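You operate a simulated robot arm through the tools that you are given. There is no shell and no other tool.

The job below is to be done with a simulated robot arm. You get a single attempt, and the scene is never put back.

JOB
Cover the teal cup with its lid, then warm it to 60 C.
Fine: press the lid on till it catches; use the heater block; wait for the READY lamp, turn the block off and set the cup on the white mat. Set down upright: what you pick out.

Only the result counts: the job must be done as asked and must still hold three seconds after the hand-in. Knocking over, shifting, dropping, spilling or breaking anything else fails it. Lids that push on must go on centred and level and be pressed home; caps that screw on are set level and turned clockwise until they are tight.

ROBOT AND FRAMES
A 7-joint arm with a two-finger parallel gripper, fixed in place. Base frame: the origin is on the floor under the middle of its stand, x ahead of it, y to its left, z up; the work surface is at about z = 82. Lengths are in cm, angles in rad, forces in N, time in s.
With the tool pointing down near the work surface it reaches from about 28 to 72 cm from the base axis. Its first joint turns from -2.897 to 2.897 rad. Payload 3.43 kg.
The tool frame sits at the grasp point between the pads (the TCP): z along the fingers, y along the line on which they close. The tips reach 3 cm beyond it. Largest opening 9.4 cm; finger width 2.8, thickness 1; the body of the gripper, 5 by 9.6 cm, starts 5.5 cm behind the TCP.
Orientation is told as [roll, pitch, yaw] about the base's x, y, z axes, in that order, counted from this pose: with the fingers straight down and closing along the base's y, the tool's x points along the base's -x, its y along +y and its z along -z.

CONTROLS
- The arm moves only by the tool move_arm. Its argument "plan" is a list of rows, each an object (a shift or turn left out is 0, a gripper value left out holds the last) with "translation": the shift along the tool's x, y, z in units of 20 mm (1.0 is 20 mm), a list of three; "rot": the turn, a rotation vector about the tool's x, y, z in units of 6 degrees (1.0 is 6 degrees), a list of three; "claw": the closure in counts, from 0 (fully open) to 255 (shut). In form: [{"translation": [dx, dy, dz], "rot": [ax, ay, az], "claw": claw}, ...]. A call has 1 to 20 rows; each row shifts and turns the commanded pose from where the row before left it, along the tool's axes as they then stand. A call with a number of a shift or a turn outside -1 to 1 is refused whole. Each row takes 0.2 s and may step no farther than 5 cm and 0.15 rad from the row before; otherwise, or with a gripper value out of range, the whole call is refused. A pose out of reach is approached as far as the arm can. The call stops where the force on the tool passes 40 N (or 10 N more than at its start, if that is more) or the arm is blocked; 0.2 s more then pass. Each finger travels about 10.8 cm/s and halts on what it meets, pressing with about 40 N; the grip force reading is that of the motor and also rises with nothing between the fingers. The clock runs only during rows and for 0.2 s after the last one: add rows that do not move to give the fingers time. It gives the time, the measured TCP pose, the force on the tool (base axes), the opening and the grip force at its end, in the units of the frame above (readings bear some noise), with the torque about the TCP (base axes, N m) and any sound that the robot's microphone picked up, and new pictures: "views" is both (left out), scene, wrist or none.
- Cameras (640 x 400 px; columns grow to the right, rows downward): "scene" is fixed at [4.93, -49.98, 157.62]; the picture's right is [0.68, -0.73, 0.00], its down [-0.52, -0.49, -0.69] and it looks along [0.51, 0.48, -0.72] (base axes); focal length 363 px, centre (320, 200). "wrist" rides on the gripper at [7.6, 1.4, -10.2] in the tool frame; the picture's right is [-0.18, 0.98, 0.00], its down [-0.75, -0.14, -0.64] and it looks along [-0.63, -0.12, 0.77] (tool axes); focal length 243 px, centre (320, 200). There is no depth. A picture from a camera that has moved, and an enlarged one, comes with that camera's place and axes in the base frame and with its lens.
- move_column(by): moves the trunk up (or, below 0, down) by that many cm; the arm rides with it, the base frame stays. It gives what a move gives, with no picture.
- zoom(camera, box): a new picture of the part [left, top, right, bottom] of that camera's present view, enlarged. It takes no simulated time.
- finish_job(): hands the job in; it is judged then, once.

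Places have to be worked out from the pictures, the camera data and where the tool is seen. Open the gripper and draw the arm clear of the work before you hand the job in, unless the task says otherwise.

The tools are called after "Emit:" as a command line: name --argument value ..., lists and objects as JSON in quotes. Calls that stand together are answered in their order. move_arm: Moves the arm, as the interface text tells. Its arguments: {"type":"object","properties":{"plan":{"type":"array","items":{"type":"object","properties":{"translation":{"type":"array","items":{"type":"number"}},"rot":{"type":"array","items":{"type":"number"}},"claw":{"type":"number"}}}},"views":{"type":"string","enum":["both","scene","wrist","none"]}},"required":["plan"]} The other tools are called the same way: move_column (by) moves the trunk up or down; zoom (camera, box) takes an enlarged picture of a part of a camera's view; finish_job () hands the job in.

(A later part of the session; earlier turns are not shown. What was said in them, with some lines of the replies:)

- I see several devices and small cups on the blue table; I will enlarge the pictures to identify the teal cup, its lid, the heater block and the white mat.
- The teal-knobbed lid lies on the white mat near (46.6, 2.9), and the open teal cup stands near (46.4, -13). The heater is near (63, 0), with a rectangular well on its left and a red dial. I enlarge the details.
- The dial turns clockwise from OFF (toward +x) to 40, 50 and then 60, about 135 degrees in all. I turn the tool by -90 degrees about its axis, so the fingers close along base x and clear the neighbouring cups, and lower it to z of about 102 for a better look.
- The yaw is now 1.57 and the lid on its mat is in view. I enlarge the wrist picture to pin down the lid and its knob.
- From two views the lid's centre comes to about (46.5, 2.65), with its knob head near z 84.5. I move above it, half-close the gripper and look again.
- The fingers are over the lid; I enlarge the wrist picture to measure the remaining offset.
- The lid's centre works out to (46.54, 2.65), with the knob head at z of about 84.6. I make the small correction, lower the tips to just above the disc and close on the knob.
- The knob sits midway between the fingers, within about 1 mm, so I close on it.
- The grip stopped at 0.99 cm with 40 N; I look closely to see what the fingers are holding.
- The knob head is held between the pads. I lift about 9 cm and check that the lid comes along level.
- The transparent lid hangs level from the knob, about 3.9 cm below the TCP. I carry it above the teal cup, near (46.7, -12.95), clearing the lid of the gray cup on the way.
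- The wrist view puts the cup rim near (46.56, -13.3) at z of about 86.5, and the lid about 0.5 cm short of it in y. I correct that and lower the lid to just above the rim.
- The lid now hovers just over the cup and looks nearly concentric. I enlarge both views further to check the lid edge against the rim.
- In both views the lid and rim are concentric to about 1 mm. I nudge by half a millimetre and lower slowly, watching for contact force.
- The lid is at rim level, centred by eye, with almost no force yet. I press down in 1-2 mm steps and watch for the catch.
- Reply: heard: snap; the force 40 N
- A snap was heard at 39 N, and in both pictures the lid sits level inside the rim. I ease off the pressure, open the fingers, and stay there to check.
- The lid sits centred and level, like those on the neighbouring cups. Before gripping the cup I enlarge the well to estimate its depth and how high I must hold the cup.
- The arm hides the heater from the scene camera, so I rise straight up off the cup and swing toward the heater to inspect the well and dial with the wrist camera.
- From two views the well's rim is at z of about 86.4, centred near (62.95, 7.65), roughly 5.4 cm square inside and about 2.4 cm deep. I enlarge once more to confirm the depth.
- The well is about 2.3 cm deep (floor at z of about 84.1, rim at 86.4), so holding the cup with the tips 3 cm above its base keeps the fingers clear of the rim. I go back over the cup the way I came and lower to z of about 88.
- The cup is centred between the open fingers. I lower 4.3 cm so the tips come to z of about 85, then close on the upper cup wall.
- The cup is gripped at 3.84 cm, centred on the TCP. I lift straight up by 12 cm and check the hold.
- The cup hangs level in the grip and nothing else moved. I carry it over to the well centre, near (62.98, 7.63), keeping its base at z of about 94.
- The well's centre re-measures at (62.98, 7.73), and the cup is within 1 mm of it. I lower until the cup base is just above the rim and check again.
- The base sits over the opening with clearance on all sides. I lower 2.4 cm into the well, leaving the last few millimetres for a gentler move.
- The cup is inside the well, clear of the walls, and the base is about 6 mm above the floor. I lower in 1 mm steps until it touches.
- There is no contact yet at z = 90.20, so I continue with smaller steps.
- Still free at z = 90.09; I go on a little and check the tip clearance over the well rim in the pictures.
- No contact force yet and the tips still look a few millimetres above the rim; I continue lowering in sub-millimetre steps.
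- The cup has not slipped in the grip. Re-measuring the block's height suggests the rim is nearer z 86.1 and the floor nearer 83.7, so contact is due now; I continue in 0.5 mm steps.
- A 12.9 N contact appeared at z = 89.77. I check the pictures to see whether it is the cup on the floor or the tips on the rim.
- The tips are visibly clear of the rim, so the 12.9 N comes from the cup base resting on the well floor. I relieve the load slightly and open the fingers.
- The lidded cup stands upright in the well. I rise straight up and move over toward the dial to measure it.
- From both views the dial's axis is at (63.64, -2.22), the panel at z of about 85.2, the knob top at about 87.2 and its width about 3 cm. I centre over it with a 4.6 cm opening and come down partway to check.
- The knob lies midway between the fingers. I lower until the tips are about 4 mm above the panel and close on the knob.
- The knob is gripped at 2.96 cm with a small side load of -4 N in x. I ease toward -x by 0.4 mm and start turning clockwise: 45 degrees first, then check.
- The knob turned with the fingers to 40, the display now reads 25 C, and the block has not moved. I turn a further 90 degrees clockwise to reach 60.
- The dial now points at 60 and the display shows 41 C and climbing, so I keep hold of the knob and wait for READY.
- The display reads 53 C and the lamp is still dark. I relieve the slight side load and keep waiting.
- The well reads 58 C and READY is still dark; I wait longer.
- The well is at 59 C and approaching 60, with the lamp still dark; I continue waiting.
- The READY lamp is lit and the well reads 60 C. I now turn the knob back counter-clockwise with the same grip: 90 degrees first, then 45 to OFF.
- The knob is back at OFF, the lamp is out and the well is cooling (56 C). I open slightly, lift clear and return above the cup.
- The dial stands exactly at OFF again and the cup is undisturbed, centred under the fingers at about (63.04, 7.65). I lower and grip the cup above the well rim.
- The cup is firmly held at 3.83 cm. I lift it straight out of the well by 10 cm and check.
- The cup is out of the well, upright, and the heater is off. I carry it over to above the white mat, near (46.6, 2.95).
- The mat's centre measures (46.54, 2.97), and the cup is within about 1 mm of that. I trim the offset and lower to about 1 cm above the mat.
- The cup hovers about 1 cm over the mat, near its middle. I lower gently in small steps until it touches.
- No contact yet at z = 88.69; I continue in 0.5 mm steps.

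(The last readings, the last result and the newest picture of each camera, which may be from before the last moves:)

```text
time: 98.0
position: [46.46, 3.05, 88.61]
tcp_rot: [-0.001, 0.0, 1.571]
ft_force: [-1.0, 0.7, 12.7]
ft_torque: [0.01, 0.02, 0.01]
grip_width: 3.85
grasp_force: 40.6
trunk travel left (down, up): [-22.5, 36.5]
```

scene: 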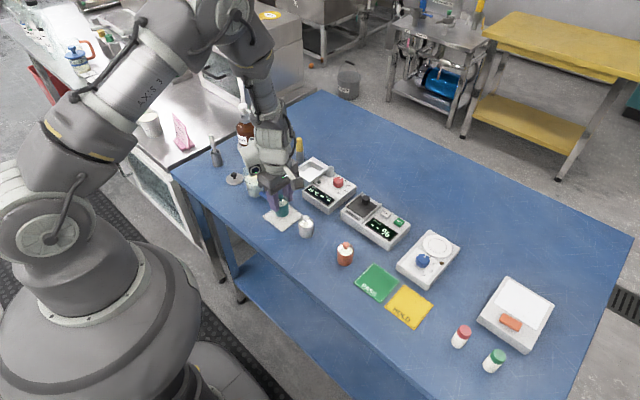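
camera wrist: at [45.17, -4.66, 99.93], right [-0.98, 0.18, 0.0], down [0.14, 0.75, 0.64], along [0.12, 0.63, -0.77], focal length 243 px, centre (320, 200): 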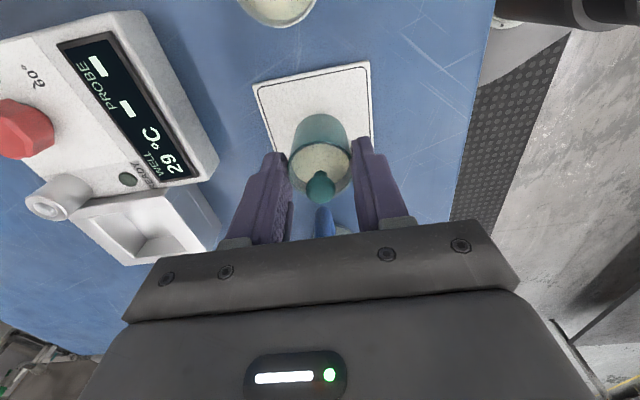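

The cup touched down (12.7 N). I relieve the load, open the fingers and check before rising.

Emit:
move_arm --plan '[{"translation": [0, 0, -0.04]}, {"claw": 140}, {"claw": 120}, {"claw": 90}, {"claw": 50}, {"claw": 20}, {}, {}]'

Emit:
zoom --camera "scene" --box '[260, 180, 320, 235]'

Emit:
zoom --camera "wrist" --box '[230, 40, 410, 210]'

```text
time: 99.8
position: [46.47, 2.94, 88.63]
tcp_rot: [0.001, 0.0, 1.571]
ft_force: [-0.3, 0.1, 0.4]
ft_torque: [0.02, -0.03, 0.0]
grip_width: 8.67
grasp_force: 0.2
trunk travel left (down, up): [-22.5, 36.5]
camera wrist: at [45.18, -4.7, 98.89], right [-0.98, 0.18, 0.0], down [0.14, 0.75, 0.64], along [0.12, 0.63, -0.77], focal length 243 px, centre (320, 200)
```

scene: 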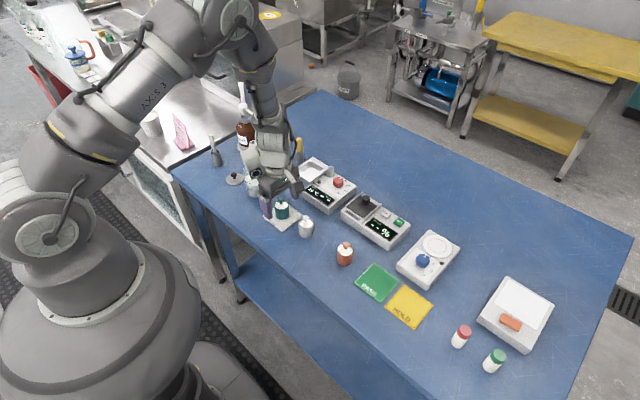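
wrist: 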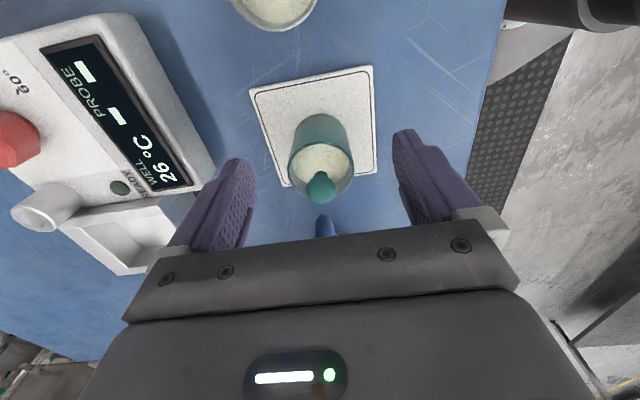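

```text
7.27 times, centred on (290, 208) of scene
camera zoom: at [4.93, -49.98, 157.62], right [0.68, -0.73, 0.0], down [-0.52, -0.49, -0.69], along [0.51, 0.48, -0.72], focal length 2643 px, centre (538, 146)
```

zoom: 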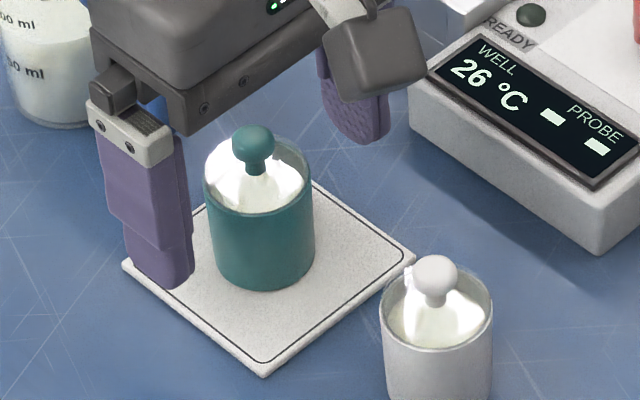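

```text
2.35 times, centred on (320, 125) of wrist
camera zoom: at [45.18, -4.7, 98.89], right [-0.98, 0.18, 0.0], down [0.14, 0.75, 0.64], along [0.12, 0.63, -0.77], focal length 571 px, centre (320, 376)
```

zoom: 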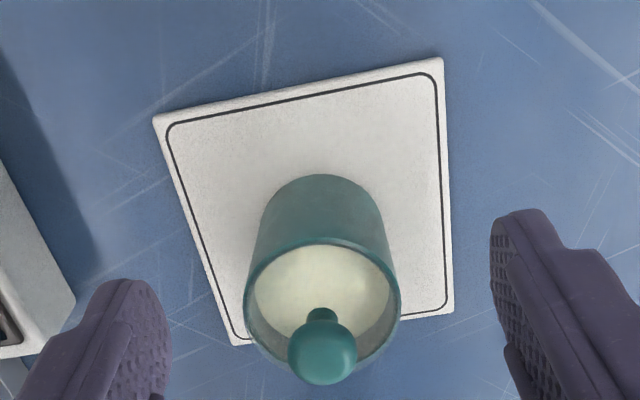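

The lidded cup stands upright near the middle of the white mat. I rise straight up, well clear of everything.

Emit:
move_arm --plan '[{"translation": [0, 0, -0.3]}, {"translation": [0, 0, -0.6]}, {"translation": [0, 0, -0.9]}, {"translation": [0, 0, -1]}, {"translation": [0, 0, -1]}, {"translation": [0, 0, -1]}, {"translation": [0, 0, -1]}, {"translation": [0, 0, -1]}, {"translation": [0, 0, -1]}, {"translation": [0, 0, -1]}, {"translation": [0, 0, -1]}, {"translation": [0, 0, -1]}, {"translation": [0, 0, -1]}, {"translation": [0, 0, -1]}, {"translation": [0, 0, -0.6]}, {"claw": 0}, {}, {}]'

Emit:
zoom --camera "scene" --box '[250, 150, 370, 250]'

Emit:
zoom --camera "scene" --box '[260, 180, 320, 235]'

```text
time: 103.6
position: [46.48, 3.04, 115.5]
tcp_rot: [0.0, -0.001, 1.57]
ft_force: [-0.1, 0.4, 0.7]
ft_torque: [-0.02, -0.04, -0.01]
grip_width: 9.4
grasp_force: 0.0
trunk travel left (down, up): [-22.5, 36.5]
camera wrist: at [45.17, -4.63, 125.71], right [-0.98, 0.18, 0.0], down [0.14, 0.75, 0.64], along [0.12, 0.63, -0.77], focal length 243 px, centre (320, 200)
```

scene: 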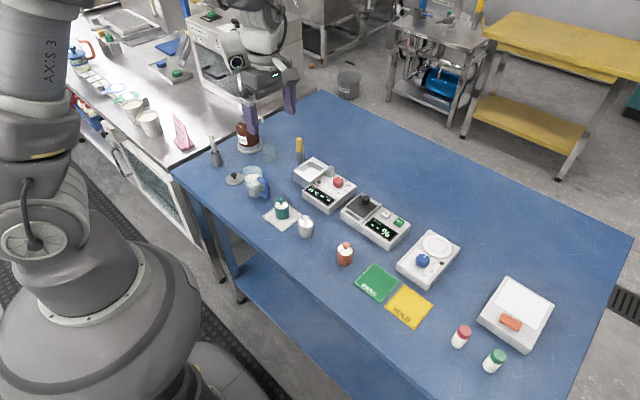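
wrist: 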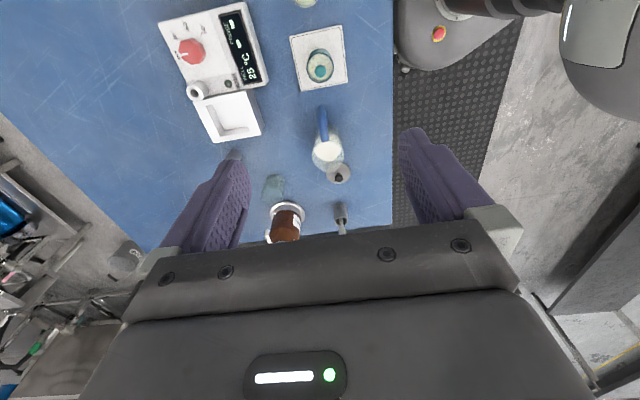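

```text
4.00 times, centred on (310, 200) of scene
camera zoom: at [4.93, -49.98, 157.62], right [0.68, -0.73, 0.0], down [-0.52, -0.49, -0.69], along [0.51, 0.48, -0.72], focal length 1454 px, centre (360, 200)
```

zoom: 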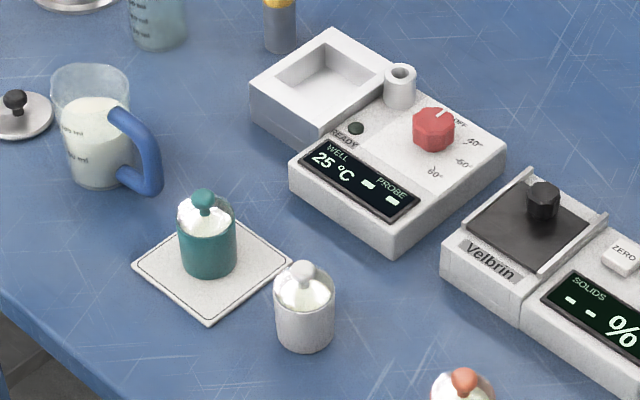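

```text
7.27 times, centred on (290, 208) of scene
camera zoom: at [4.93, -49.98, 157.62], right [0.68, -0.73, 0.0], down [-0.52, -0.49, -0.69], along [0.51, 0.48, -0.72], focal length 2643 px, centre (538, 146)
```

zoom: 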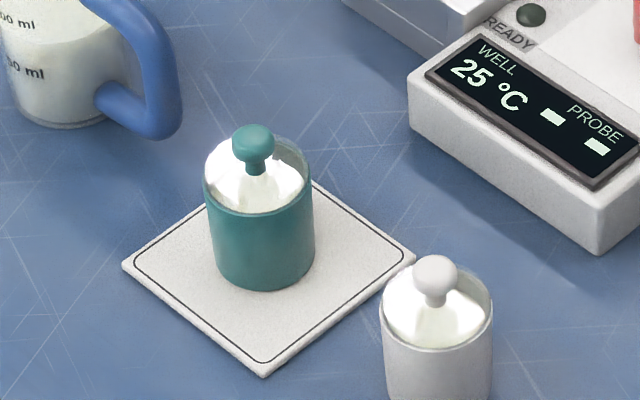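

The cup, with its lid snapped on, stands upright and within the white mat. The heater dial is at OFF with the lamp out, everything else is where it was, and the arm is clear with the gripper open, so I hand the job in.

Emit:
finish_job

```text
The job is handed in.
```

The job is done and handed in; I haven't been told the verdict.

- **Lid:** it was pressed on at about 39 N until a snap was heard. It sits centred and level on the cup.
- **Warming:** the cup stood in the heater well with the dial at 60. I waited until the well read 60 C and the READY lamp lit, about 14 s after reaching the setting. The cup's own temperature wasn't measured; the probe reading stayed blank.
- **Heater:** the dial is back at OFF and the lamp is out.
- **Cup:** it stands upright near the middle of the white mat with the lid on.

In the last pictures nothing else on the table had moved. The gripper is open and the arm is clear of the work.
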